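You operate a simulated robot arm through the tools that you are given. There is no shell and no other tool.

You are at the controls of a simulated robot arm. One attempt, no reset.

Task
Inch the white C bottle under the head, wind the head down to it and teach it.
Fine: the machine is locked out; leave it so. Clutch in and leave it in, inch by the grey inch knob, mode knob at SET; press TEACH when the display says HEAD OK.

It is judged by the outcome, as a careful person would: the job done as asked, and still so three seconds after it is handed in. It fails if anything else is knocked over, pushed out of place, dropped, spilled or broken.

Robot
A 7-joint arm with a two-finger parallel gripper, fixed in place. Base frame: the origin is on the floor under the middle of its stand, x ahead of it, y to its left, z up. Readings come in cm, degrees, newtons and seconds.
It reaches about 147.9 cm from its shoulder. Its first joint turns from -166.0 to 166.0 degrees. Payload 4.4 kg.
The TCP is the grasp point between the finger pads, 2.3 cm short of the fingertips. In the tool frame z runs along the fingers and y along their closing line. Largest opening 9.4 cm; finger width 3.8, thickness 1; the body of the gripper, 5.4 by 9.6 cm, starts 3.9 cm behind the TCP.
Orientation is that of the tool frame in the base frame, as a unit quaternion [w, x, y, z]. With the fingers straight down and closing along the base's y, the tool's x points along the base's -x, its y along +y and its z along -z.

Tools
- The arm moves only by the tool apply_moves. Its argument "increments" is one flat list of numbers, 7 for each row, row after row: the closure, from 0 (fully open) to 1 (shut), then the shift along the tool's x, y, z in cm, then the turn, a rotation vector about the tool's x, y, z in degrees. In form: [hand, x, y, z, wx, wy, wz, hand, x, y, z, wx, wy, wz, ...]. A call has 1 to 20 rows; each row shifts and turns the commanded pose from where the row before left it, along the tool's axes as they then stand. Each row takes 0.2 s and may step no farther than 5 cm and 8.6 degrees from the row before; otherwise, or with a gripper value out of range, the whole call is refused. A pose out of reach is approached as far as the arm can. The call stops where the force on the tool passes 40 N (or 10 N more than at its start, if that is more) or the arm is blocked; 0.2 s more then pass. The fingers move at their own pace (about 7.2 cm/s each) and stop on an object; they squeeze with about 24 N. The grip force told is the motor's: it shows also when the fingers shut on nothing. Time passes only in rows, and 0.2 s behind the last, so rows that do not move let the fingers close. It gives the time, the measured TCP pose, the force on the tool (base axes), the opening and the grip force at its end, in the units of the frame above (readings bear some noise), with the torque about the TCP (base axes, N m) and any sound that the robot's microphone picked up.
- Cameras (640 x 400 px; columns grow to the right, rows downward): "scene" is fixed at [5.54, -65.7, 141.49]; the picture's right is [0.52, -0.86, 0.00], its down [-0.08, -0.05, -1.00] and it looks along [0.85, 0.51, -0.10] (base axes); focal length 247 px, centre (320, 200). "wrist" rides on the gripper at [8.6, 1.6, -7.4] in the tool frame; the picture's right is [-0.18, 0.98, 0.00], its down [-0.58, -0.11, -0.81] and it looks along [-0.79, -0.15, 0.59] (tool axes); focal length 243 px, centre (320, 200). There is no depth. A picture from a camera that has moved, and an enlarged one, comes with that camera's place and axes in the base frame and with its lens. The place of the scene camera against the robot may be out by one fixed shift of up to 1.8 cm in any direction.
- grab_frame(camera): a new picture of that camera. It takes no simulated time.
- enlarge(camera, box): a new picture of the part [left, top, right, bottom] of that camera's present view, enlarged. It takes no simulated time.
- close_job(): hands the job in; it is judged then, once.

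Nothing tells you positions but the pictures and the camera data. Unless the task says otherwise, let go and move clear before handing in.

The tools are called as a command line: name --argument value ..., lists and objects as JSON in quotes. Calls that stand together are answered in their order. apply_moves: Moves the arm, as the interface text tells. Its arguments: {"type":"object","properties":{"increments":{"type":"array","items":{"type":"number"}}},"required":["increments"]} The other tools are called the same way: grab_frame (camera) takes a picture; enlarge (camera, box) takes an enlarged picture of a part of a camera's view; close_job () hands the job in.

At the start:

```text
clock: 0.0
tool_pos: [59.3, -10.55, 157.6]
tcp_rot: [0.0, 0.0, 1.0, 0.0]
wrist_force: [-0.6, 0.0, -0.6]
wrist_torque: [0.02, -0.01, -0.01]
width: 9.41
grasp_force: 0.1
```

scene: 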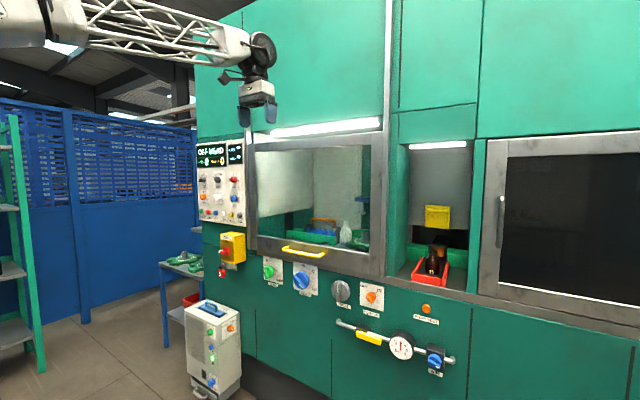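
wrist: 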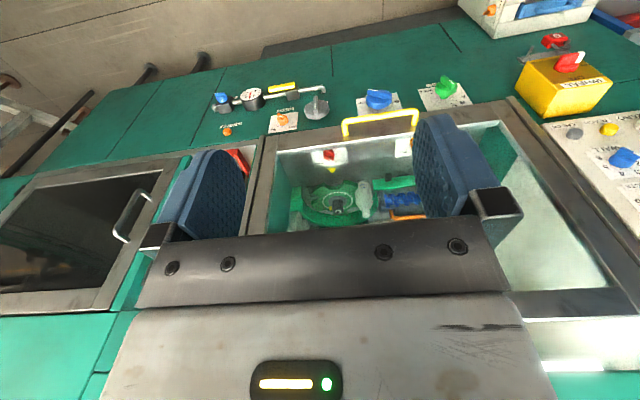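

I see a green machine with a window, a control panel on the left, and several knobs below the window. I'll take enlarged pictures to read the labels before moving.

enlarge --camera "scene" --box '[190, 135, 260, 235]'

enlarge --camera "scene" --box '[200, 225, 340, 312]'

enlarge --camera "scene" --box '[320, 265, 470, 385]'

enlarge --camera "scene" --box '[250, 180, 390, 270]'

enlarge --camera "scene" --box '[395, 190, 485, 300]'

```text
4.00 times, centred on (225, 185) of scene
camera zoom: at [5.54, -65.7, 141.49], right [0.52, -0.86, 0.0], down [-0.08, -0.05, -1.0], along [0.85, 0.51, -0.1], focal length 988 px, centre (700, 260)
```

zoom: 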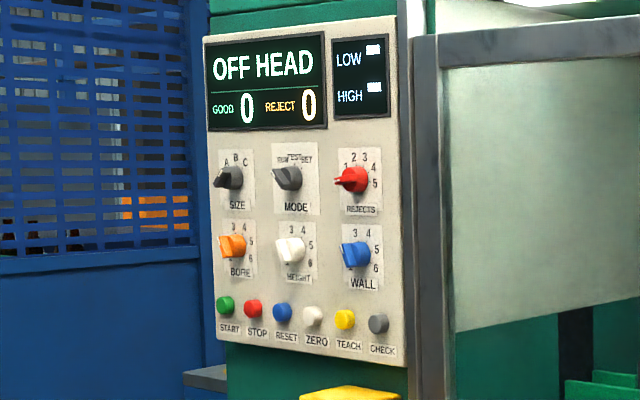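

```text
4.57 times, centred on (270, 268) of scene
camera zoom: at [5.54, -65.7, 141.49], right [0.52, -0.86, 0.0], down [-0.08, -0.05, -1.0], along [0.85, 0.51, -0.1], focal length 1129 px, centre (549, -113)
```

zoom: 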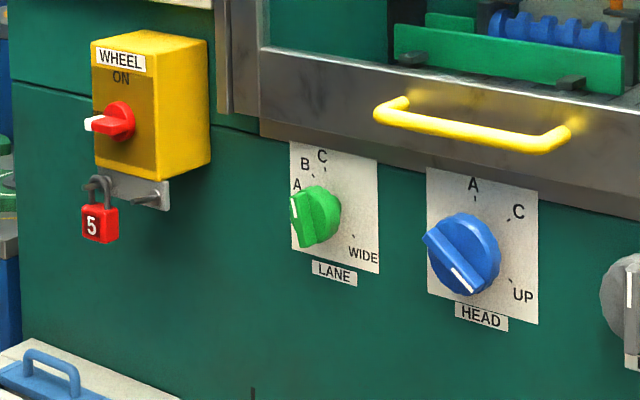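

```text
3.33 times, centred on (395, 325) of scene
camera zoom: at [5.54, -65.7, 141.49], right [0.52, -0.86, 0.0], down [-0.08, -0.05, -1.0], along [0.85, 0.51, -0.1], focal length 823 px, centre (70, -217)
```

zoom: 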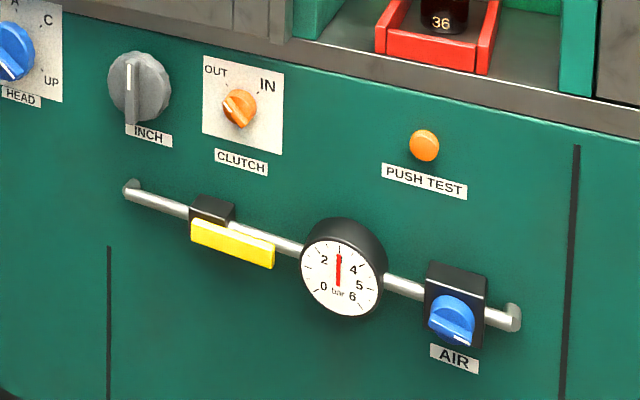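

```text
4.44 times, centred on (320, 225) of scene
camera zoom: at [5.54, -65.7, 141.49], right [0.52, -0.86, 0.0], down [-0.08, -0.05, -1.0], along [0.85, 0.51, -0.1], focal length 1098 px, centre (320, 89)
```

zoom: 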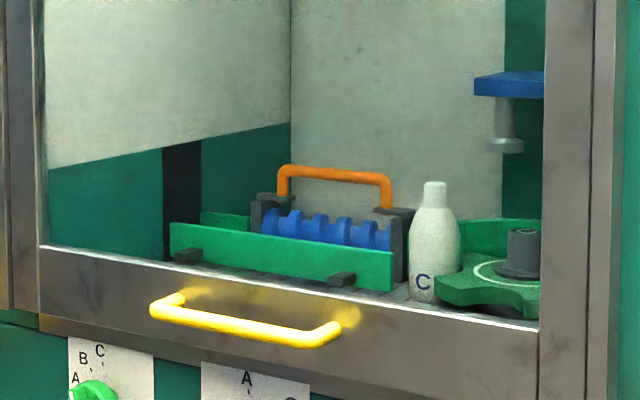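

```text
3.64 times, centred on (440, 245) of scene
camera zoom: at [5.54, -65.7, 141.49], right [0.52, -0.86, 0.0], down [-0.08, -0.05, -1.0], along [0.85, 0.51, -0.1], focal length 898 px, centre (-116, 36)
```

zoom: 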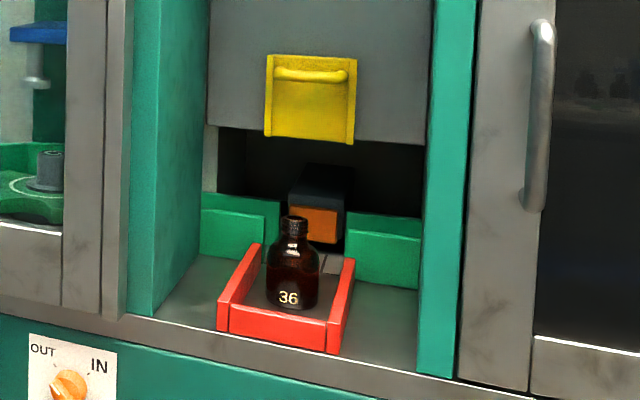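

The isolator (padlocked), LANE, HEAD, INCH and CLUTCH knobs are visible, along with the MODE knob and TEACH button on the panel. I need closer views to read where each pointer stands now.

enlarge --camera "scene" --box '[195, 165, 245, 222]'

enlarge --camera "scene" --box '[255, 255, 325, 300]'

enlarge --camera "scene" --box '[325, 275, 390, 320]'

enlarge --camera "wrist" --box '[200, 60, 480, 240]'

enlarge --camera "scene" --box '[330, 190, 380, 250]'

```text
7.02 times, centred on (220, 194) of scene
camera zoom: at [5.54, -65.7, 141.49], right [0.52, -0.86, 0.0], down [-0.08, -0.05, -1.0], along [0.85, 0.51, -0.1], focal length 1734 px, centre (1022, 246)
```

zoom: 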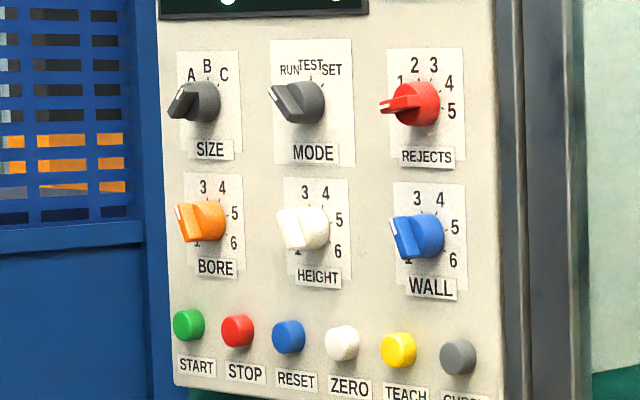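

```text
8.89 times, centred on (290, 278) of scene
camera zoom: at [5.54, -65.7, 141.49], right [0.52, -0.86, 0.0], down [-0.08, -0.05, -1.0], along [0.85, 0.51, -0.1], focal length 2196 px, centre (587, -489)
```

zoom: 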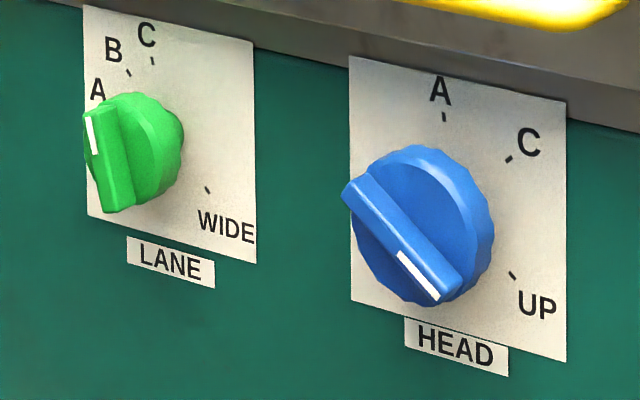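

```text
8.89 times, centred on (358, 298) of scene
camera zoom: at [5.54, -65.7, 141.49], right [0.52, -0.86, 0.0], down [-0.08, -0.05, -1.0], along [0.85, 0.51, -0.1], focal length 2196 px, centre (-13, -667)
```

zoom: 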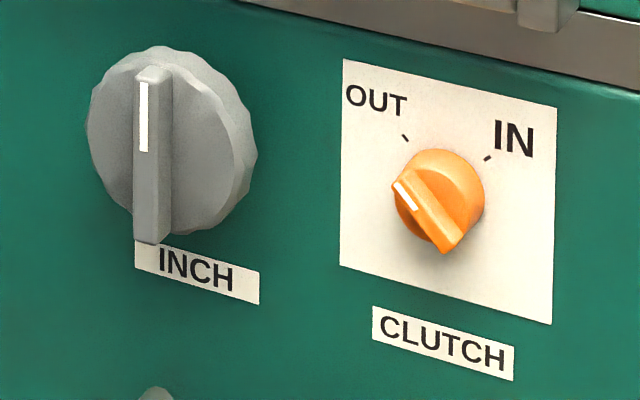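

```text
2.22 times, centred on (340, 150) of wrist
camera zoom: at [50.78, -8.97, 165.04], right [0.18, 0.98, 0.0], down [0.58, -0.11, 0.81], along [0.79, -0.15, -0.59], focal length 539 px, centre (276, 311)
```

zoom: 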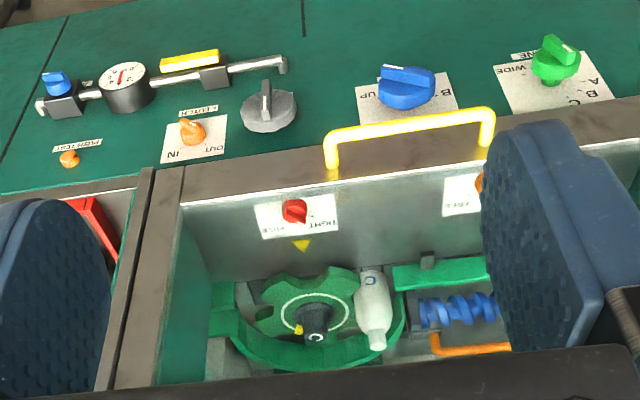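

```text
6.67 times, centred on (355, 220) of scene
camera zoom: at [5.54, -65.7, 141.49], right [0.52, -0.86, 0.0], down [-0.08, -0.05, -1.0], along [0.85, 0.51, -0.1], focal length 1647 px, centre (87, 67)
```

zoom: 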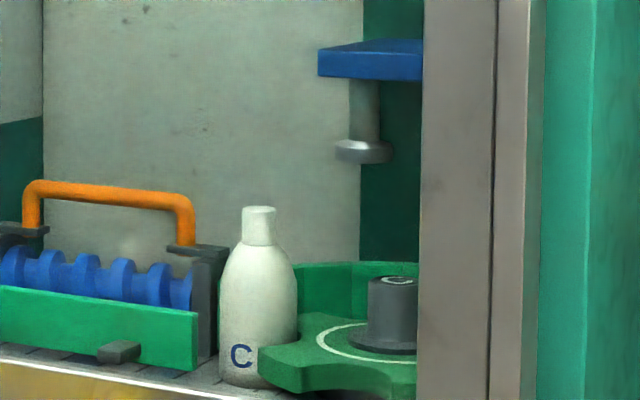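

The wheel's white C bottle sits in a pocket left of the head. CLUTCH is at OUT, HEAD at UP, MODE near RUN, and the display reads OFF HEAD. The front face looks to be at x≈101 and the knobs at z≈89. I'll lower the arm in free space, tilt it forward for a face-on look with the wrist camera, and keep clear of the machine.

apply_moves --increments '[0, 0, 0, 4.7, 0, 0, 0, 0, 0, 0, 4.7, 0, 0, 0, 0, 0, 0, 4.7, 0, 0, 0, 0, 0, 0, 4.7, 0, 0, 0, 0, 0, 0, 4.7, 0, 0, 0, 0, 0, 0, 4.7, 0, 0, 0, 0, 0, 0, 4.7, 0, 0, 0, 0, 0, 0, 0, 0, -8, 0, 0, 0, 0, 0, 0, -8, 0, 0, 0, 0, 0, 0, -8, 0, 0, 0, 0, 0, 0, -8, 0, 0, 0, 0, 0, 0, -8, 0]'

```text
clock: 2.6
tool_pos: [59.46, -10.53, 124.78]
tcp_rot: [0.343, 0.0, 0.939, -0.001]
wrist_force: [-0.6, -0.2, -0.4]
wrist_torque: [-0.01, 0.0, -0.01]
width: 9.38
grasp_force: 0.1
```

The arm is now at z≈125, tilted about 40° forward. I'll look at both cameras before going further.

grab_frame --camera "wrist"

grab_frame --camera "scene"

```text
taken
camera wrist: at [48.01, -9.0, 124.88], right [0.14, 0.98, 0.12], down [-0.08, -0.11, 0.99], along [0.99, -0.15, 0.06], focal length 243 px, centre (320, 200)
```

wrist: 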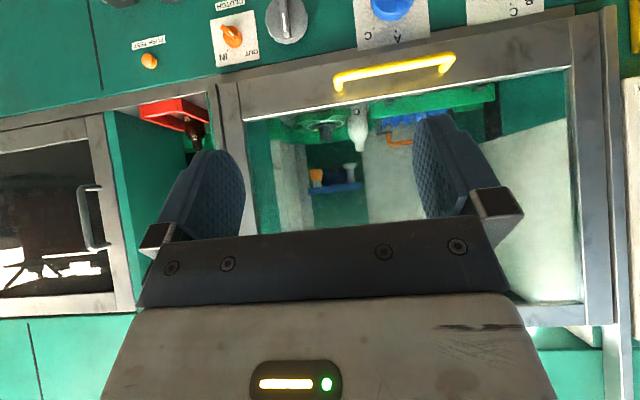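

```text
taken
```

scene: 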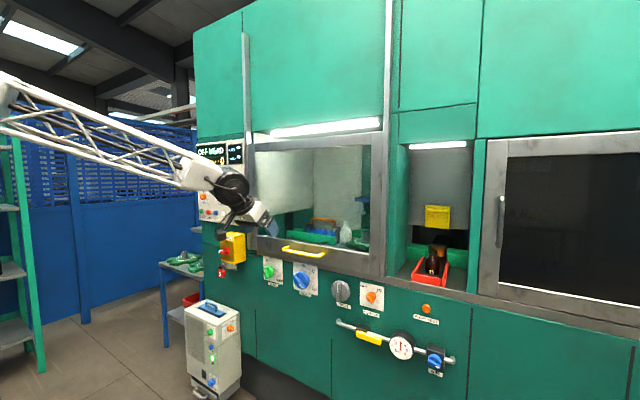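

I can see the head bracket inside the window. I'll enlarge it along with the knob row.

enlarge --camera "wrist" --box '[240, 100, 430, 220]'

enlarge --camera "wrist" --box '[110, 0, 310, 120]'

```text
3.33 times, centred on (335, 160) of wrist
camera zoom: at [48.01, -9.0, 124.88], right [0.14, 0.98, 0.12], down [-0.08, -0.11, 0.99], along [0.99, -0.15, 0.06], focal length 809 px, centre (270, 333)
```

zoom: 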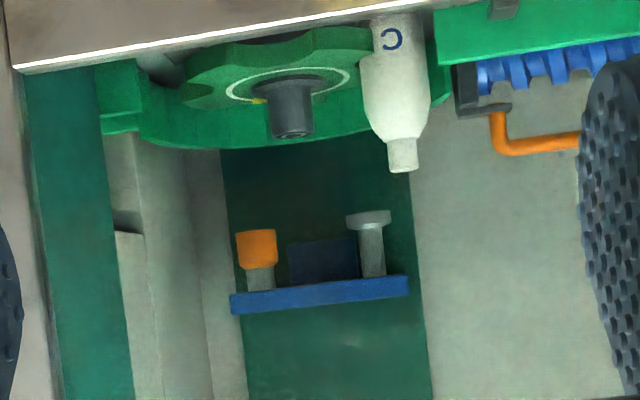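

```text
3.20 times, centred on (210, 60) of wrist
camera zoom: at [48.01, -9.0, 124.88], right [0.14, 0.98, 0.12], down [-0.08, -0.11, 0.99], along [0.99, -0.15, 0.06], focal length 776 px, centre (672, 648)
```

zoom: 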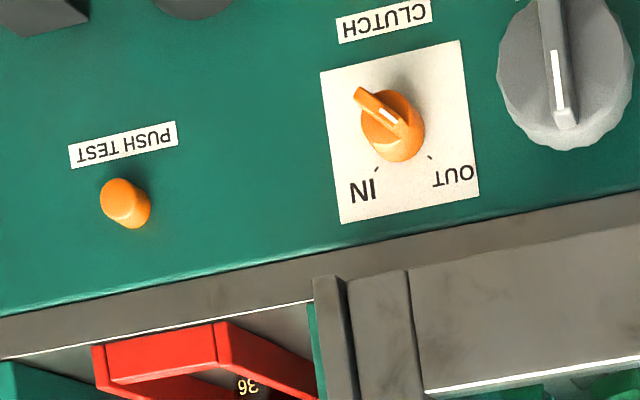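

The clutch knob's pointer is at OUT, at about (102, -32.5, 89.5). Next I'll level the gripper to point at the panel and stop about 15 cm short of the knob for a close look.

apply_moves --increments '[0, 0, 0, 0, 0, -8.35, 0, 0, 0, 0, 0, 0, -8.35, 0, 0, 0, 0, 0, 0, -8.35, 0, 0, 0, 0, 0, 0, -8.35, 0, 0, 0, 0, 0, 0, -8.35, 0, 0, 0, 0, 0, 0, -8.25, 0, 0, 3.5, -2.2, 2.0, 0, 0, 0, 0, 3.5, -2.2, 2.0, 0, 0, 0, 0, 3.5, -2.2, 2.0, 0, 0, 0, 0, 3.5, -2.2, 2.0, 0, 0, 0, 0, 3.5, -2.2, 2.0, 0, 0, 0, 0, 3.5, -2.2, 2.0, 0, 0, 0, 0, 3.5, -2.2, 2.0, 0, 0, 0, 0, 3.5, -2.2, 2.0, 0, 0, 0, 0, 3.5, -2.2, 2.0, 0, 0, 0, 0, 3.5, -2.2, 2.0, 0, 0, 0, 0, 0, 0, 0, 0, 0, 0]'

grab_frame --camera "wrist"

grab_frame --camera "scene"

```text
clock: 6.2
tool_pos: [79.21, -32.82, 89.41]
tcp_rot: [0.707, -0.001, 0.707, 0.001]
wrist_force: [-0.9, -0.5, 0.4]
wrist_torque: [-0.04, 0.01, 0.02]
width: 9.41
grasp_force: 0.1
```

```text
taken
camera wrist: at [71.77, -31.26, 80.83], right [0.0, 0.98, 0.18], down [-0.81, -0.11, 0.58], along [0.59, -0.15, 0.79], focal length 243 px, centre (320, 200)
```

wrist: 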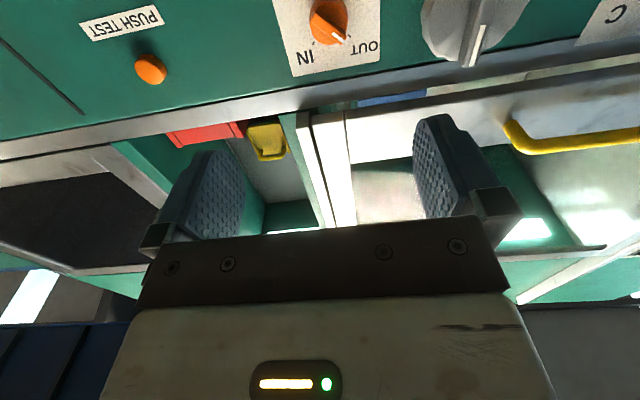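

```text
taken
```

scene: 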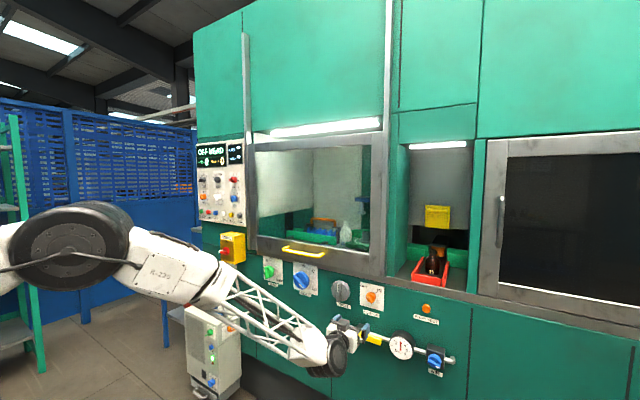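

The panel plane triangulates to x≈102.1, with the clutch knob at about y=-32, z=90. I'll zoom in on the knob to judge its wing angle and depth.

enlarge --camera "wrist" --box '[260, 0, 400, 88]'

enlarge --camera "wrist" --box '[380, 0, 640, 160]'

enlarge --camera "scene" --box '[320, 270, 440, 350]'

```text
4.55 times, centred on (330, 44) of wrist
camera zoom: at [71.77, -31.26, 80.83], right [0.0, 0.98, 0.18], down [-0.81, -0.11, 0.58], along [0.59, -0.15, 0.79], focal length 1103 px, centre (274, 909)
```

zoom: 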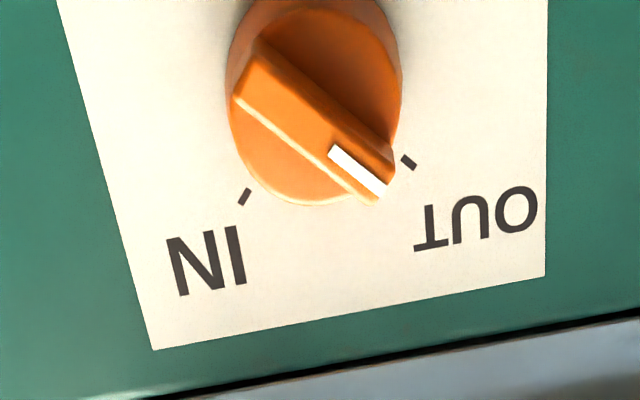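

```text
2.46 times, centred on (510, 80) of wrist
camera zoom: at [71.77, -31.26, 80.83], right [0.0, 0.98, 0.18], down [-0.81, -0.11, 0.58], along [0.59, -0.15, 0.79], focal length 597 px, centre (-148, 495)
```

zoom: 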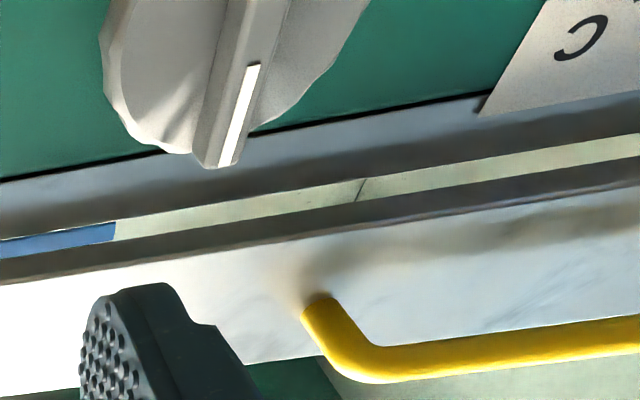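

```text
5.00 times, centred on (380, 310) of scene
camera zoom: at [5.54, -65.7, 141.49], right [0.52, -0.86, 0.0], down [-0.08, -0.05, -1.0], along [0.85, 0.51, -0.1], focal length 1235 px, centre (20, -350)
```

zoom: 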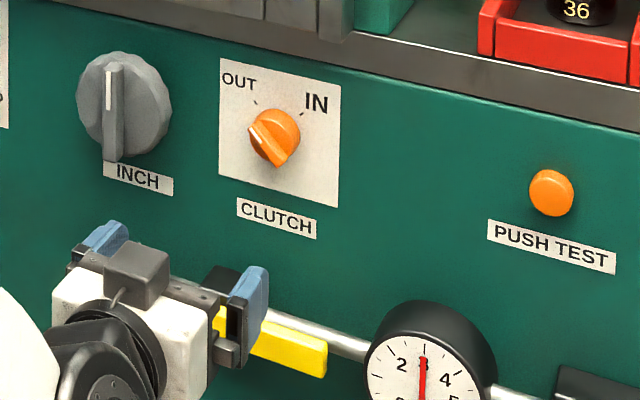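

The clutch knob is a cylinder about 3.9 cm wide with a 1 cm wing across its face at -45°, pointing at OUT. Its wing centre is near (99.6, -32.1, 90). I'll move in to TCP x≈89, roll the gripper -45° to match the wing, and partly close the fingers.

apply_moves --increments '[0.4, -0.25, 0.35, 4.9, 0, 0, 0, 0.6, -0.25, 0.35, 4.9, 0, 0, 0, 0.65, 0, 0, 0, 0, 0, -7.5, 0.65, 0, 0, 0, 0, 0, -7.5, 0.65, 0, 0, 0, 0, 0, -7.5, 0.65, 0, 0, 0, 0, 0, -7.5, 0.65, 0, 0, 0, 0, 0, -7.5, 0.65, 0, 0, 0, 0, 0, -7.5, 0.65, 0, 0, 0, 0, 0, 0, 0.65, 0, 0, 0, 0, 0, 0]'

grab_frame --camera "wrist"

enlarge --camera "scene" --box '[320, 270, 440, 350]'

```text
clock: 8.4
tool_pos: [92.5, -39.91, 98.69]
tcp_rot: [0.647, -0.28, 0.675, -0.218]
wrist_force: [0.1, -0.9, 0.1]
wrist_torque: [-0.04, 0.04, -0.01]
width: 3.31
grasp_force: 0.1
out of reach, approached as far as the arm can: row 5, 6, 7, 8
```

```text
taken
camera wrist: at [84.77, -45.01, 91.57], right [-0.09, 0.86, -0.51], down [-0.79, 0.25, 0.56], along [0.61, 0.45, 0.65], focal length 243 px, centre (320, 200)
```

wrist: 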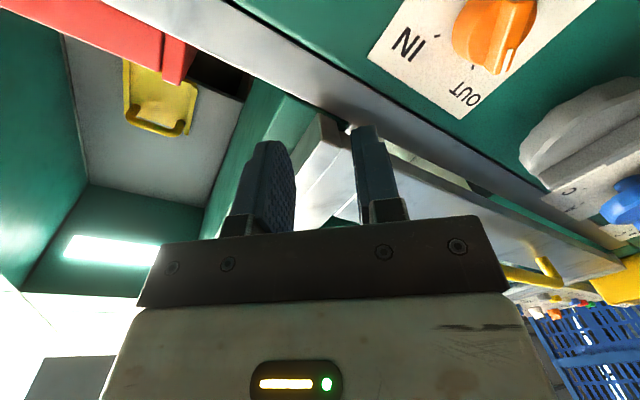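

```text
5.00 times, centred on (380, 310) of scene
camera zoom: at [5.54, -65.7, 141.49], right [0.52, -0.86, 0.0], down [-0.08, -0.05, -1.0], along [0.85, 0.51, -0.1], focal length 1235 px, centre (20, -350)
```

zoom: 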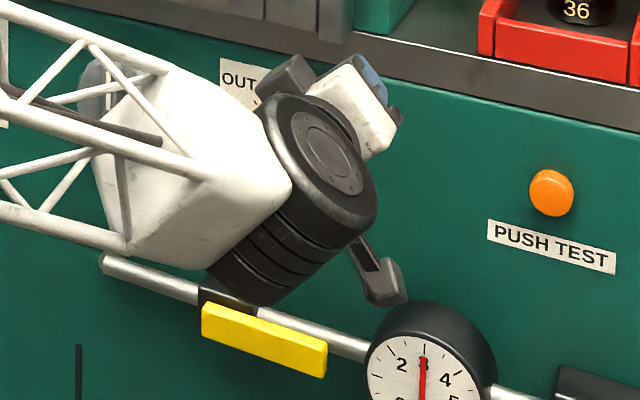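

The roll of -45° was out of the wrist's range, and the arm drifted up and right to (92.5, -39.9, 98.7) without touching anything. I'll back straight away from the panel and undo that roll, one step at a time.

apply_moves --increments '[0.65, 0, 0, -4.0, 0, 0, 0]'

```text
clock: 8.8
tool_pos: [88.55, -40.02, 98.95]
tcp_rot: [0.646, -0.281, 0.677, -0.214]
wrist_force: [0.6, 0.3, 0.1]
wrist_torque: [0.02, -0.02, -0.02]
width: 3.3
grasp_force: 0.0
```

The command chain restarts from the pose actually reached, which is useful. I'll retreat to x≈80 while turning back to level with roll 0, well clear of the panel.

apply_moves --increments '[0.65, 0, 0, -2, 1.1, -0.51, 8.2, 0.65, 0, 0, -2, 1.1, -0.51, 8.2, 0.65, 0, 0, -2, 1.1, -0.51, 8.2, 0.65, 0, 0, -2, 1.1, -0.51, 8.2, 0.65, 0, 0, 0, 1.1, -0.51, 8.2]'

grab_frame --camera "scene"

```text
clock: 10.0
tool_pos: [80.37, -40.47, 99.32]
tcp_rot: [0.71, 0.0, 0.705, -0.003]
wrist_force: [-0.3, -0.8, 0.2]
wrist_torque: [0.02, 0.01, 0.02]
width: 3.32
grasp_force: 0.0
```

```text
taken
```

scene: 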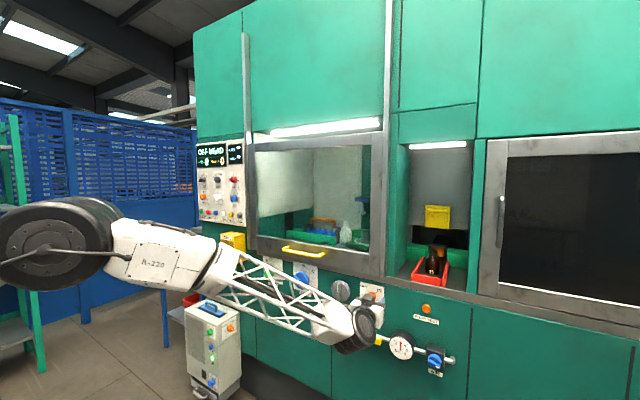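

The arm is level again at x≈80. I'll go to the clutch's height and test rolling the other way (positive), while keeping 20 cm off the panel.

apply_moves --increments '[0.65, 3.1, 2.8, 0, 0, 0, 0, 0.65, 3.1, 2.8, 0, 0, 0, 0, 0.65, 3.1, 2.8, 0, 0, 0, 0, 0.65, 0, 0, 0, 0, 0, 8.4, 0.65, 0, 0, 0, 0, 0, 8.4, 0.65, 0, 0, 0, 0, 0, 8.4, 0.65, 0, 0, 0, 0, 0, 8.4, 0.65, 0, 0, 0, 0, 0, 8.4, 0.65, 0, 0, 0, 0, 0, 8.4]'

```text
clock: 12.0
tool_pos: [80.57, -32.2, 89.86]
tcp_rot: [0.643, 0.3, 0.637, 0.299]
wrist_force: [-0.1, -0.7, 0.5]
wrist_torque: [-0.03, -0.04, 0.02]
width: 3.29
grasp_force: 0.0
```

Rolling to +50° works cleanly. I'll continue toward +135°, which gives the same finger line as -45°.

apply_moves --increments '[0.65, 0, 0, 0, 0, 0, 8.4, 0.65, 0, 0, 0, 0, 0, 8.4, 0.65, 0, 0, 0, 0, 0, 8.4, 0.65, 0, 0, 0, 0, 0, 8.4, 0.65, 0, 0, 0, 0, 0, 8.4, 0.65, 0, 0, 0, 0, 0, 8.4, 0.65, 0, 0, 0, 0, 0, 8.4, 0.65, 0, 0, 0, 0, 0, 8.4, 0.65, 0, 0, 0, 0, 0, 8.4, 0.65, 0, 0, 0, 0, 0, 9.0]'

```text
refused: row 10 steps farther than a row can; nothing moved
```

The last row was slightly too large, so nothing moved. I'll resend it with allowed steps.

apply_moves --increments '[0.65, 0, 0, 0, 0, 0, 8.5, 0.65, 0, 0, 0, 0, 0, 8.5, 0.65, 0, 0, 0, 0, 0, 8.5, 0.65, 0, 0, 0, 0, 0, 8.5, 0.65, 0, 0, 0, 0, 0, 8.5, 0.65, 0, 0, 0, 0, 0, 8.5, 0.65, 0, 0, 0, 0, 0, 8.5, 0.65, 0, 0, 0, 0, 0, 8.5, 0.65, 0, 0, 0, 0, 0, 8.5, 0.65, 0, 0, 0, 0, 0, 8.5]'

grab_frame --camera "wrist"

```text
clock: 14.2
tool_pos: [80.53, -32.25, 90.0]
tcp_rot: [0.271, 0.653, 0.267, 0.655]
wrist_force: [-0.3, 0.0, 0.7]
wrist_torque: [0.01, -0.01, 0.0]
width: 3.27
grasp_force: 0.1
```

```text
taken
camera wrist: at [73.01, -27.29, 97.2], right [-0.01, -0.83, 0.56], down [-0.8, -0.33, -0.49], along [0.59, -0.46, -0.66], focal length 243 px, centre (320, 200)
```

wrist: 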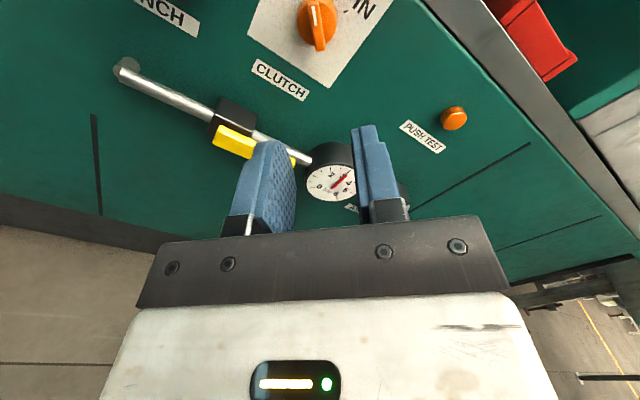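

Roll +135° is fine, and the camera now looks down on the clutch from the upper left. I'll test in the open that a further +90° is reachable before gripping anything.

apply_moves --increments '[0.65, 0, 0, 0, 0, 0, 8.5, 0.65, 0, 0, 0, 0, 0, 8.5, 0.65, 0, 0, 0, 0, 0, 8.5, 0.65, 0, 0, 0, 0, 0, 8.5, 0.65, 0, 0, 0, 0, 0, 8.5, 0.65, 0, 0, 0, 0, 0, 8.5, 0.65, 0, 0, 0, 0, 0, 8.5, 0.65, 0, 0, 0, 0, 0, 8.5, 0.65, 0, 0, 0, 0, 0, 8.5, 0.65, 0, 0, 0, 0, 0, 8.5, 0.65, 0, 0, 0, 0, 0, 8.5]'

grab_frame --camera "wrist"

```text
clock: 16.6
tool_pos: [80.51, -32.25, 90.03]
tcp_rot: [-0.291, 0.641, -0.292, 0.647]
wrist_force: [-0.8, 0.3, -0.7]
wrist_torque: [-0.01, -0.01, -0.03]
width: 3.29
grasp_force: 0.0
```

```text
taken
camera wrist: at [72.98, -39.8, 94.38], right [0.0, -0.51, -0.86], down [-0.8, 0.51, -0.31], along [0.6, 0.69, -0.41], focal length 243 px, centre (320, 200)
```

wrist: 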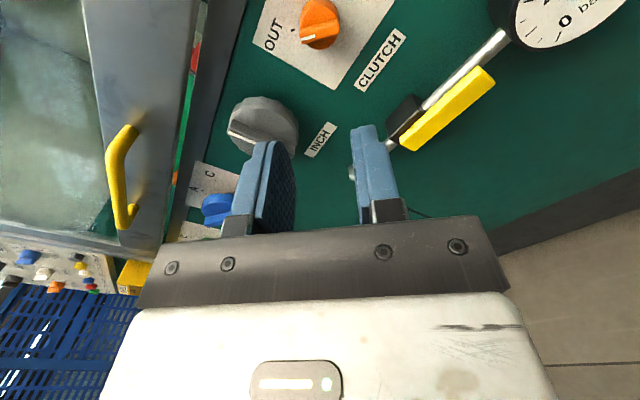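

Roll up to about 229° is reachable, so +135° to +225° will work for the clutch. The centre triangulates to (y, z)=(-32.2, 90.0), in line with the TCP. I'll roll back to 135°, advance to just short of the wing and check.

apply_moves --increments '[0.65, 0, 0, 0, 0, 0, -7.83, 0.65, 0, 0, 0, 0, 0, -7.83, 0.65, 0, 0, 0, 0, 0, -7.83, 0.65, 0, 0, 0, 0, 0, -7.83, 0.65, 0, 0, 0, 0, 0, -7.83, 0.65, 0, 0, 0, 0, 0, -7.83, 0.65, 0, 0, 0, 0, 0, -7.83, 0.65, 0, 0, 0, 0, 0, -7.83, 0.65, 0, 0, 0, 0, 0, -7.83, 0.65, 0, 0, 0, 0, 0, -7.83, 0.65, 0, 0, 0, 0, 0, -7.83, 0.65, 0, 0, 0, 0, 0, -7.83, 0.65, 0, 0, 3.7, 0, 0, 0, 0.65, 0, 0, 3.7, 0, 0, 0, 0.65, 0, 0, 3.7, 0, 0, 0, 0.65, 0, 0, 3.7, 0, 0, 0]'

grab_frame --camera "wrist"

enlarge --camera "scene" --box '[330, 260, 430, 330]'

```text
clock: 20.0
tool_pos: [95.63, -32.25, 90.11]
tcp_rot: [0.276, 0.651, 0.27, 0.654]
wrist_force: [0.2, 0.1, -0.7]
wrist_torque: [-0.01, -0.01, -0.02]
width: 3.3
grasp_force: 0.1
```

```text
taken
camera wrist: at [87.94, -27.27, 97.27], right [-0.01, -0.82, 0.57], down [-0.8, -0.33, -0.49], along [0.59, -0.46, -0.66], focal length 243 px, centre (320, 200)
```

wrist: 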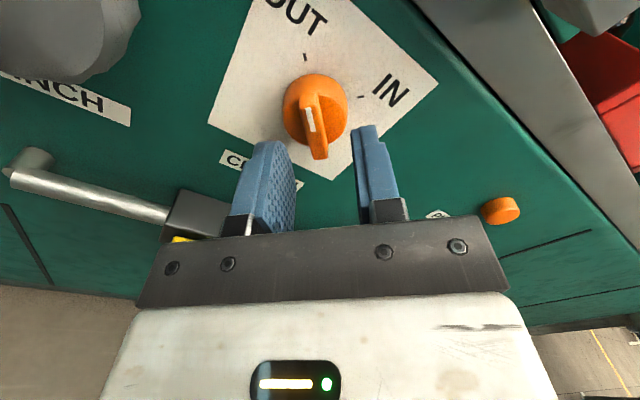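

```text
5.71 times, centred on (380, 295) of scene
camera zoom: at [5.54, -65.7, 141.49], right [0.52, -0.86, 0.0], down [-0.08, -0.05, -1.0], along [0.85, 0.51, -0.1], focal length 1412 px, centre (-23, -343)
```

zoom: 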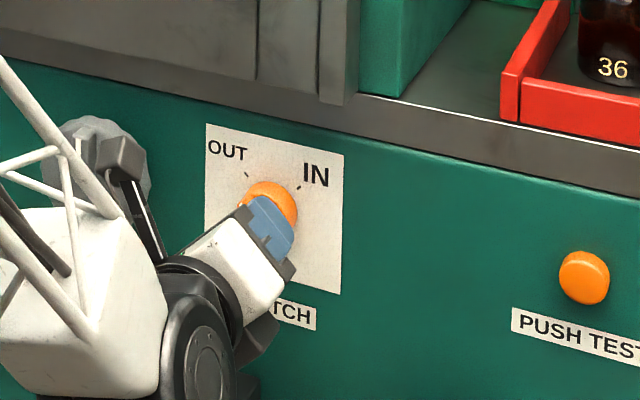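

The fingertips are about 1.5–2 cm short of the wing and straddle it with the right alignment. I'll advance in small steps and watch the force.

apply_moves --increments '[0.65, 0, 0, 0.6, 0, 0, 0, 0.65, 0, 0, 0.6, 0, 0, 0, 0.65, 0, 0, 0.6, 0, 0, 0, 0.65, 0, 0, 0.5, 0, 0, 0]'

grab_frame --camera "wrist"

```text
clock: 21.0
tool_pos: [97.67, -32.28, 90.12]
tcp_rot: [0.274, 0.651, 0.27, 0.655]
wrist_force: [-15.8, 2.8, 3.3]
wrist_torque: [0.02, 0.21, 0.22]
width: 3.27
grasp_force: 0.1
```

```text
taken
camera wrist: at [90.14, -27.29, 97.33], right [-0.01, -0.82, 0.57], down [-0.8, -0.33, -0.49], along [0.59, -0.46, -0.66], focal length 243 px, centre (320, 200)
```

wrist: 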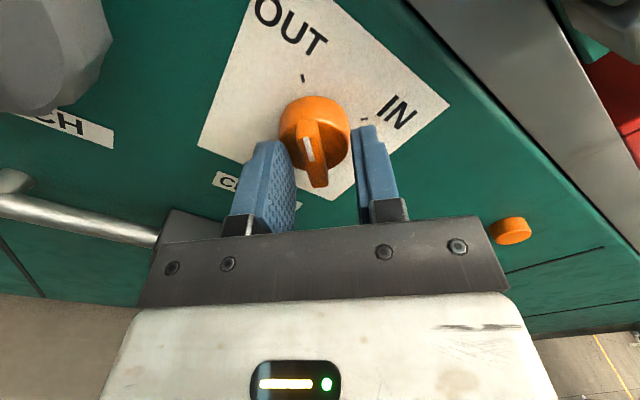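

There's a light 16 N contact, with the fingertips on the face of the knob's round base at x≈100. I'll enlarge to check centring before closing.

enlarge --camera "wrist" --box '[220, 60, 420, 240]'

```text
2.22 times, centred on (320, 150) of wrist
camera zoom: at [90.14, -27.29, 97.33], right [-0.01, -0.82, 0.57], down [-0.8, -0.33, -0.49], along [0.59, -0.46, -0.66], focal length 539 px, centre (320, 311)
```

zoom: 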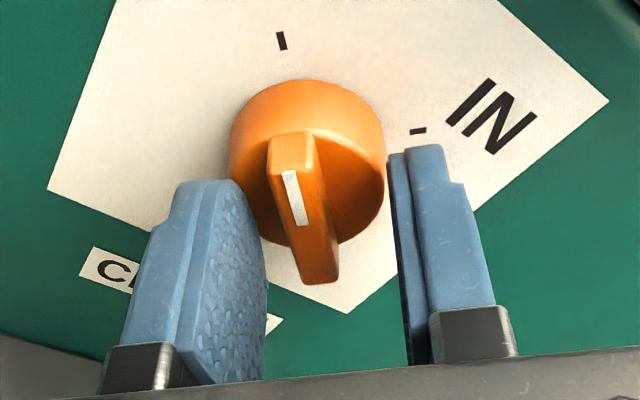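

The wing sits about 0.23 cm to one side of the gripper axis. I'll back off 0.5 cm, shift to centre, and close on the wing.

apply_moves --increments '[0.65, 0, -0.23, -0.5, 0, 0, 0, 0.65, 0, 0, 0, 0, 0, 0, 1, 0, 0, 0, 0, 0, 0, 1, 0, 0, 0, 0, 0, 0, 1, 0, 0, 0, 0, 0, 0]'

enlarge --camera "wrist" --box '[220, 60, 420, 240]'

```text
clock: 22.2
tool_pos: [97.2, -32.07, 89.81]
tcp_rot: [0.275, 0.651, 0.271, 0.654]
wrist_force: [2.7, 5.3, -2.9]
wrist_torque: [0.32, 0.21, 0.14]
width: 0.97
grasp_force: 45.1
```

```text
2.22 times, centred on (320, 150) of wrist
camera zoom: at [89.7, -27.13, 97.07], right [-0.01, -0.82, 0.57], down [-0.8, -0.33, -0.49], along [0.59, -0.46, -0.66], focal length 539 px, centre (320, 311)
```

zoom: 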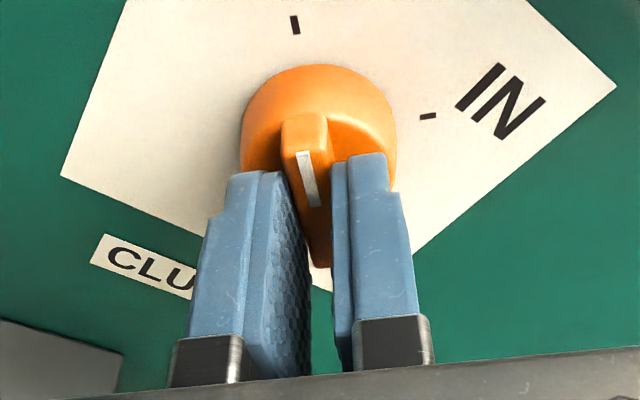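

The wing is gripped at 0.97 cm with good force. I'll turn clockwise 80° toward IN, then check before finishing.

apply_moves --increments '[1, 0, 0, 0, 0, 0, 8, 1, 0, 0, 0, 0, 0, 8, 1, 0, 0, 0, 0, 0, 8, 1, 0, 0, 0, 0, 0, 8, 1, 0, 0, 0, 0, 0, 8, 1, 0, 0, 0, 0, 0, 8, 1, 0, 0, 0, 0, 0, 8, 1, 0, 0, 0, 0, 0, 8, 1, 0, 0, 0, 0, 0, 8, 1, 0, 0, 0, 0, 0, 8]'

grab_frame --camera "wrist"

grab_frame --camera "scene"

```text
clock: 23.9
tool_pos: [97.26, -31.99, 89.83]
tcp_rot: [-0.076, 0.701, -0.076, 0.706]
wrist_force: [-1.4, 7.3, 0.1]
wrist_torque: [-0.02, 0.28, 0.27]
width: 1.01
grasp_force: 45.2
stopped in row 8: the force on the tool passed its limit at 42 N (the readings are from after the stop); the commanded pose is now the measured one
```

```text
taken
camera wrist: at [89.64, -35.47, 97.91], right [0.0, -0.92, -0.39], down [-0.8, 0.23, -0.55], along [0.6, 0.31, -0.74], focal length 243 px, centre (320, 200)
```

wrist: 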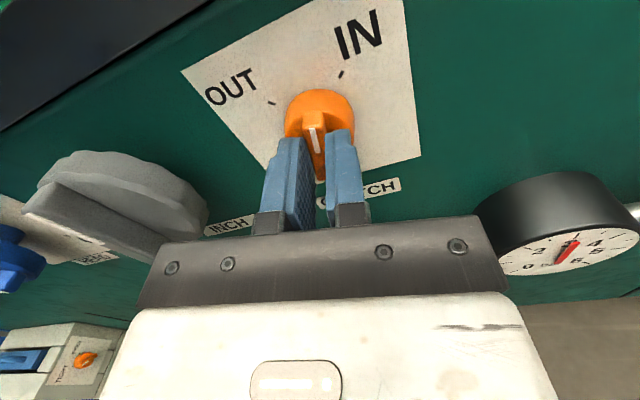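

```text
taken
```

scene: 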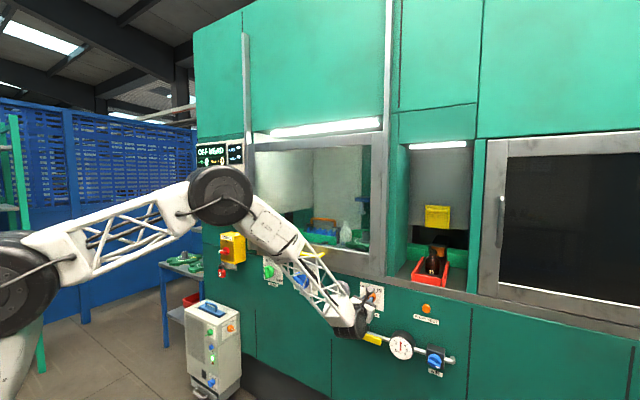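

The knob has turned about 57°, then a force spike over 40 N stopped the move, and the load has since dropped. The pointer is just past vertical and IN is about 30° further, so I'll continue in smaller steps.

apply_moves --increments '[1, 0, 0, 0, 0, 0, 4, 1, 0, 0, 0, 0, 0, 4, 1, 0, 0, 0, 0, 0, 4, 1, 0, 0, 0, 0, 0, 4]'

grab_frame --camera "wrist"

```text
clock: 24.9
tool_pos: [97.23, -31.98, 89.81]
tcp_rot: [-0.174, 0.683, -0.172, 0.688]
wrist_force: [2.4, 17.9, 3.9]
wrist_torque: [0.01, -0.67, 0.0]
width: 0.97
grasp_force: 44.9
```

```text
taken
camera wrist: at [89.65, -37.55, 96.65], right [0.0, -0.78, -0.63], down [-0.8, 0.37, -0.47], along [0.6, 0.51, -0.62], focal length 243 px, centre (320, 200)
```

wrist: 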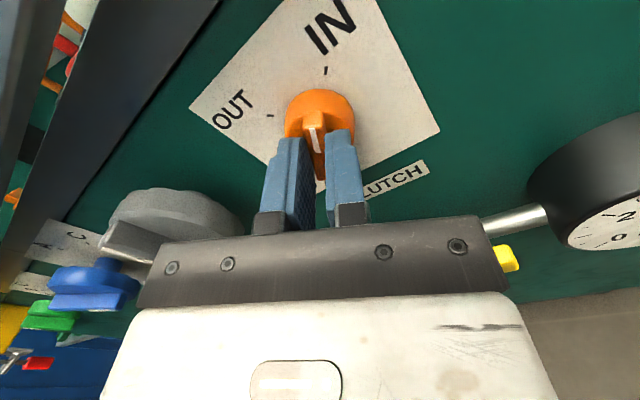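

The pointer is at about +28°, with the IN tick roughly 10–15° further. A side load of 18 N has built up from a slight axis offset, so I'll relieve it with a small shift and turn the rest slowly.

apply_moves --increments '[1, -0.07, -0.13, 0, 0, 0, 0, 1, 0, 0, 0, 0, 0, 3, 1, 0, 0, 0, 0, 0, 3, 1, 0, 0, 0, 0, 0, 3]'

enlarge --camera "wrist" --box '[180, 0, 460, 180]'

```text
clock: 25.9
tool_pos: [97.25, -31.86, 89.87]
tcp_rot: [-0.227, 0.667, -0.227, 0.672]
wrist_force: [17.5, -15.8, -1.0]
wrist_torque: [0.06, 0.96, 0.39]
width: 0.98
grasp_force: 45.2
```

```text
2.22 times, centred on (320, 90) of wrist
camera zoom: at [89.64, -38.52, 95.71], right [0.0, -0.67, -0.74], down [-0.8, 0.44, -0.4], along [0.6, 0.6, -0.54], focal length 539 px, centre (320, 444)
```

zoom: 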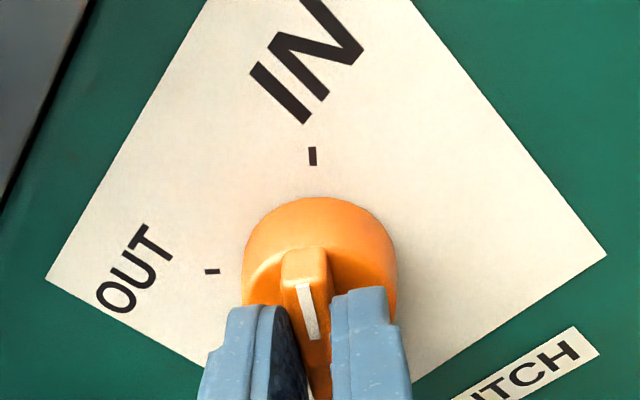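

The pointer is now at about +37°, with the IN tick another 7–8° clockwise. I'll relax the side load slightly and finish the turn.

apply_moves --increments '[1, 0.05, 0.06, 0, 0, 0, 0, 1, 0, 0, 0, 0, 0, 2.5, 1, 0, 0, 0, 0, 0, 2.5, 1, 0, 0, 0, 0, 0, 2.5]'

enlarge --camera "wrist" --box '[180, 0, 460, 180]'

```text
clock: 26.9
tool_pos: [97.13, -31.86, 89.9]
tcp_rot: [-0.27, 0.651, -0.269, 0.657]
wrist_force: [-32.3, 9.5, 19.5]
wrist_torque: [-0.04, -0.33, 0.13]
width: 1.0
grasp_force: 44.3
```

```text
2.22 times, centred on (320, 90) of wrist
camera zoom: at [89.66, -39.23, 94.81], right [0.01, -0.57, -0.82], down [-0.8, 0.49, -0.34], along [0.6, 0.66, -0.45], focal length 539 px, centre (320, 444)
```

zoom: 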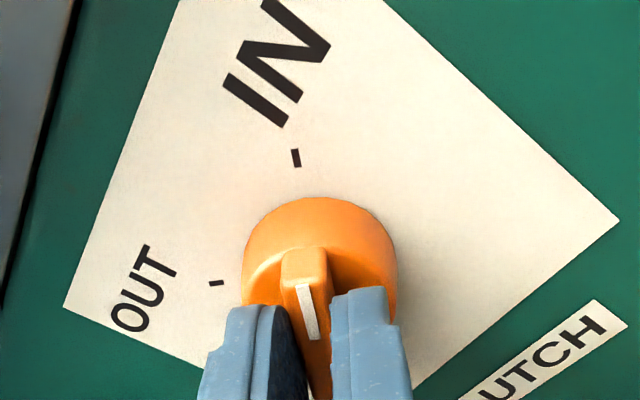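

The IN tick now sits in line with the wing, just as OUT did before. I'll release the knob and look.

apply_moves --increments '[0.65, 0, 0, 0, 0, 0, 0, 0.65, 0, 0, 0, 0, 0, 0, 0.65, 0, 0, -2, 0, 0, 0, 0.65, 0, 0, -3, 0, 0, 0]'

enlarge --camera "wrist" --box '[180, 0, 460, 180]'

grab_frame --camera "scene"

```text
clock: 27.9
tool_pos: [92.32, -31.89, 89.84]
tcp_rot: [-0.27, 0.651, -0.27, 0.656]
wrist_force: [0.4, -0.2, -0.9]
wrist_torque: [-0.01, -0.07, 0.01]
width: 3.27
grasp_force: 0.1
```

```text
2.22 times, centred on (320, 90) of wrist
camera zoom: at [84.71, -39.25, 94.76], right [0.0, -0.57, -0.82], down [-0.8, 0.49, -0.34], along [0.6, 0.66, -0.45], focal length 539 px, centre (320, 444)
```

zoom: 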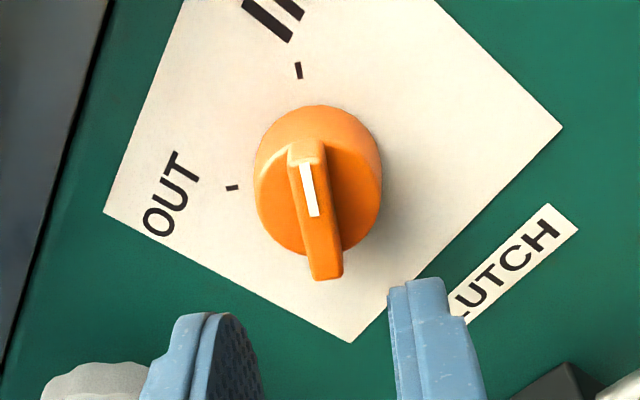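

```text
taken
```

scene: 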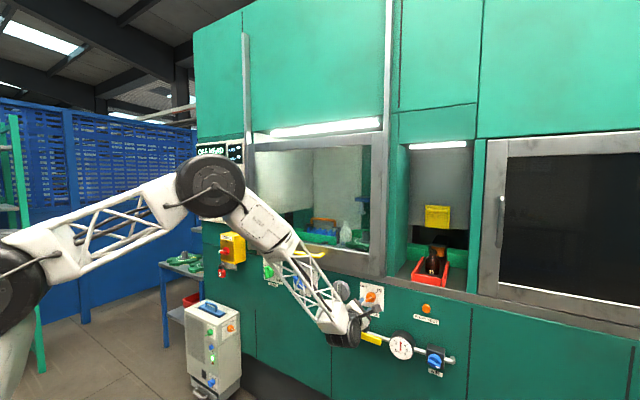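

CLUTCH now points squarely at IN. Next is the grey INCH knob, which I estimate at y≈-18.5, z≈90 with its wing vertical. I'll retreat, roll to 180°, and move across in front of it.

apply_moves --increments '[0.65, 0, 0, -4.5, 0, 0, 0, 0.65, 0, 0, -4.5, 0, 0, 0, 0.65, 0, 0, -2, 0, 0, 0, 0.5, 0, 0, 0, 0, 0, -7.5, 0.5, 0, 0, 0, 0, 0, -7.5, 0.5, 0, 0, 0, 0, 0, -7.5, 0.5, 0, 0, 0, 0, 0, -7.5, 0.5, 0, 0, 0, 0, 0, -7.5, 0.5, 0, 0, 0, 0, 0, -7.3, 0.5, 0, -4.5, 0, 0, 0, 0, 0.5, 0, -4.5, 0, 0, 0, 0, 0.5, 0, -4.5, 0, 0, 0, 0]'

grab_frame --camera "wrist"

grab_frame --camera "scene"

```text
clock: 30.5
tool_pos: [80.9, -18.69, 89.62]
tcp_rot: [0.001, 0.705, -0.002, 0.709]
wrist_force: [-0.4, 0.3, 0.4]
wrist_torque: [0.0, -0.03, -0.02]
width: 4.68
grasp_force: 0.0
```

```text
taken
camera wrist: at [73.44, -20.36, 98.17], right [0.0, -0.98, -0.18], down [-0.8, 0.11, -0.59], along [0.6, 0.15, -0.79], focal length 243 px, centre (320, 200)
```

wrist: 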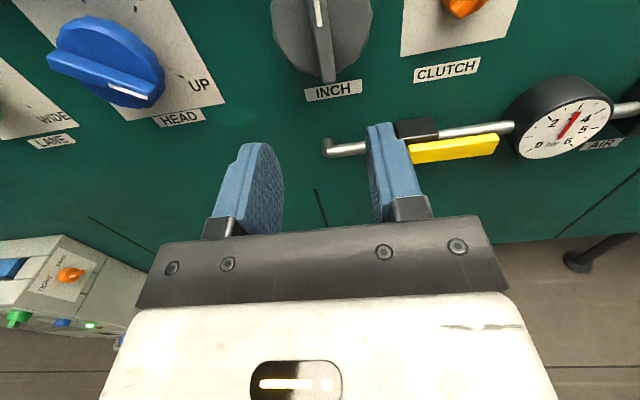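

```text
taken
```

scene: 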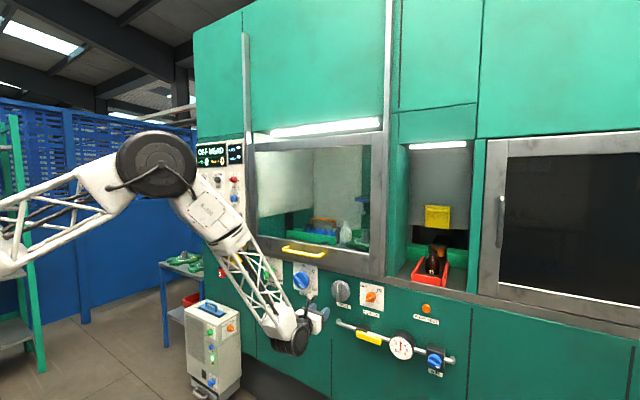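

I'm in front of INCH: its centre is near (y, z)=(-18.9, 90), the disc is about 8.5 cm across and the wing is vertical. I'll move 8 cm closer for a sharper look.

apply_moves --increments '[0.5, 0.15, 0.1, 4, 0, 0, 0, 0.5, 0.15, 0.1, 4, 0, 0, 0]'

grab_frame --camera "wrist"

enlarge --camera "scene" --box '[290, 255, 380, 325]'

enlarge --camera "scene" --box '[190, 135, 250, 175]'

```text
clock: 31.1
tool_pos: [89.04, -18.7, 89.95]
tcp_rot: [0.001, 0.705, -0.002, 0.709]
wrist_force: [-0.3, 0.1, 0.9]
wrist_torque: [0.0, -0.01, 0.0]
width: 4.73
grasp_force: 0.1
```

```text
taken
camera wrist: at [81.5, -20.49, 98.49], right [0.0, -0.98, -0.19], down [-0.8, 0.11, -0.59], along [0.6, 0.15, -0.79], focal length 243 px, centre (320, 200)
```

wrist: 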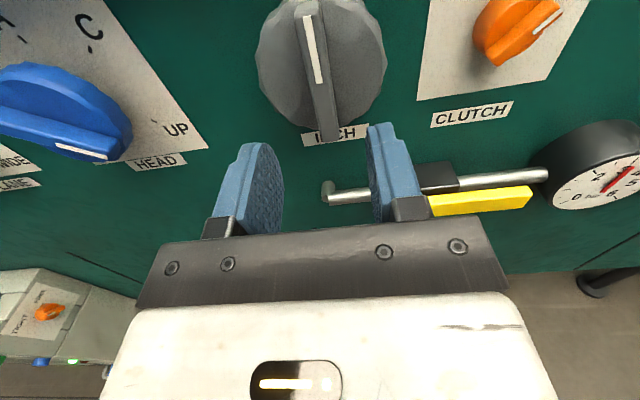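

```text
5.71 times, centred on (335, 290) of scene
camera zoom: at [5.54, -65.7, 141.49], right [0.52, -0.86, 0.0], down [-0.08, -0.05, -1.0], along [0.85, 0.51, -0.1], focal length 1412 px, centre (234, -314)
```

zoom: 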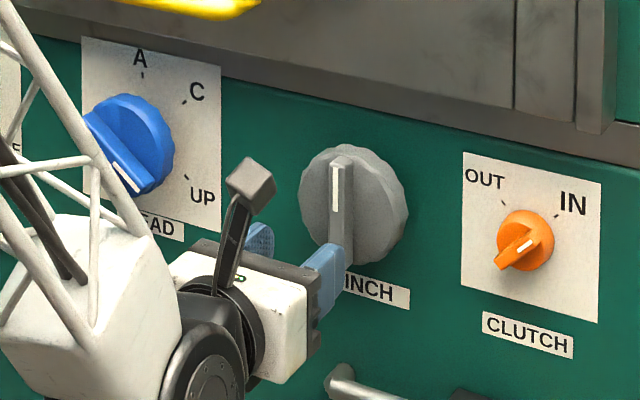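

```text
10.00 times, centred on (220, 155) of scene
camera zoom: at [5.54, -65.7, 141.49], right [0.52, -0.86, 0.0], down [-0.08, -0.05, -1.0], along [0.85, 0.51, -0.1], focal length 2470 px, centre (1320, 650)
```

zoom: 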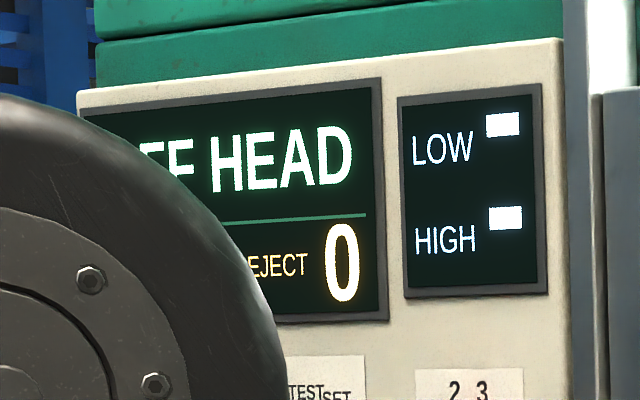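

The wing front is at x≈97, centre y≈-18.9, z≈90. I'll advance so the fingertips straddle the wing without pressing on the disc.

apply_moves --increments '[0.5, 0, 0.2, 2.75, 0, 0, 0, 0.5, 0, 0, 2.75, 0, 0, 0, 0.5, 0, 0, 0.5, 0, 0, 0, 0.5, 0, 0, 0.5, 0, 0, 0, 0.5, 0, 0, 0.5, 0, 0, 0]'

grab_frame --camera "wrist"

```text
clock: 32.1
tool_pos: [95.24, -18.79, 90.0]
tcp_rot: [0.0, 0.705, -0.001, 0.709]
wrist_force: [-21.4, 0.1, 7.3]
wrist_torque: [0.02, 0.22, 0.52]
width: 4.69
grasp_force: 0.1
stopped in row 4: the force on the tool passed its limit at 62 N (the readings are from after the stop); the commanded pose is now the measured one
```

```text
taken
camera wrist: at [87.83, -20.58, 98.62], right [0.0, -0.98, -0.19], down [-0.8, 0.11, -0.59], along [0.6, 0.15, -0.79], focal length 243 px, centre (320, 200)
```

wrist: 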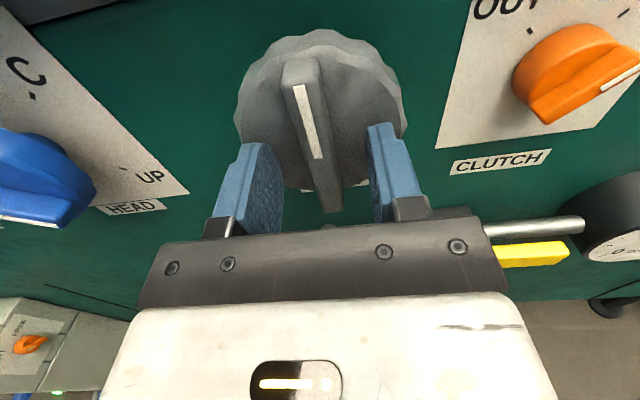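

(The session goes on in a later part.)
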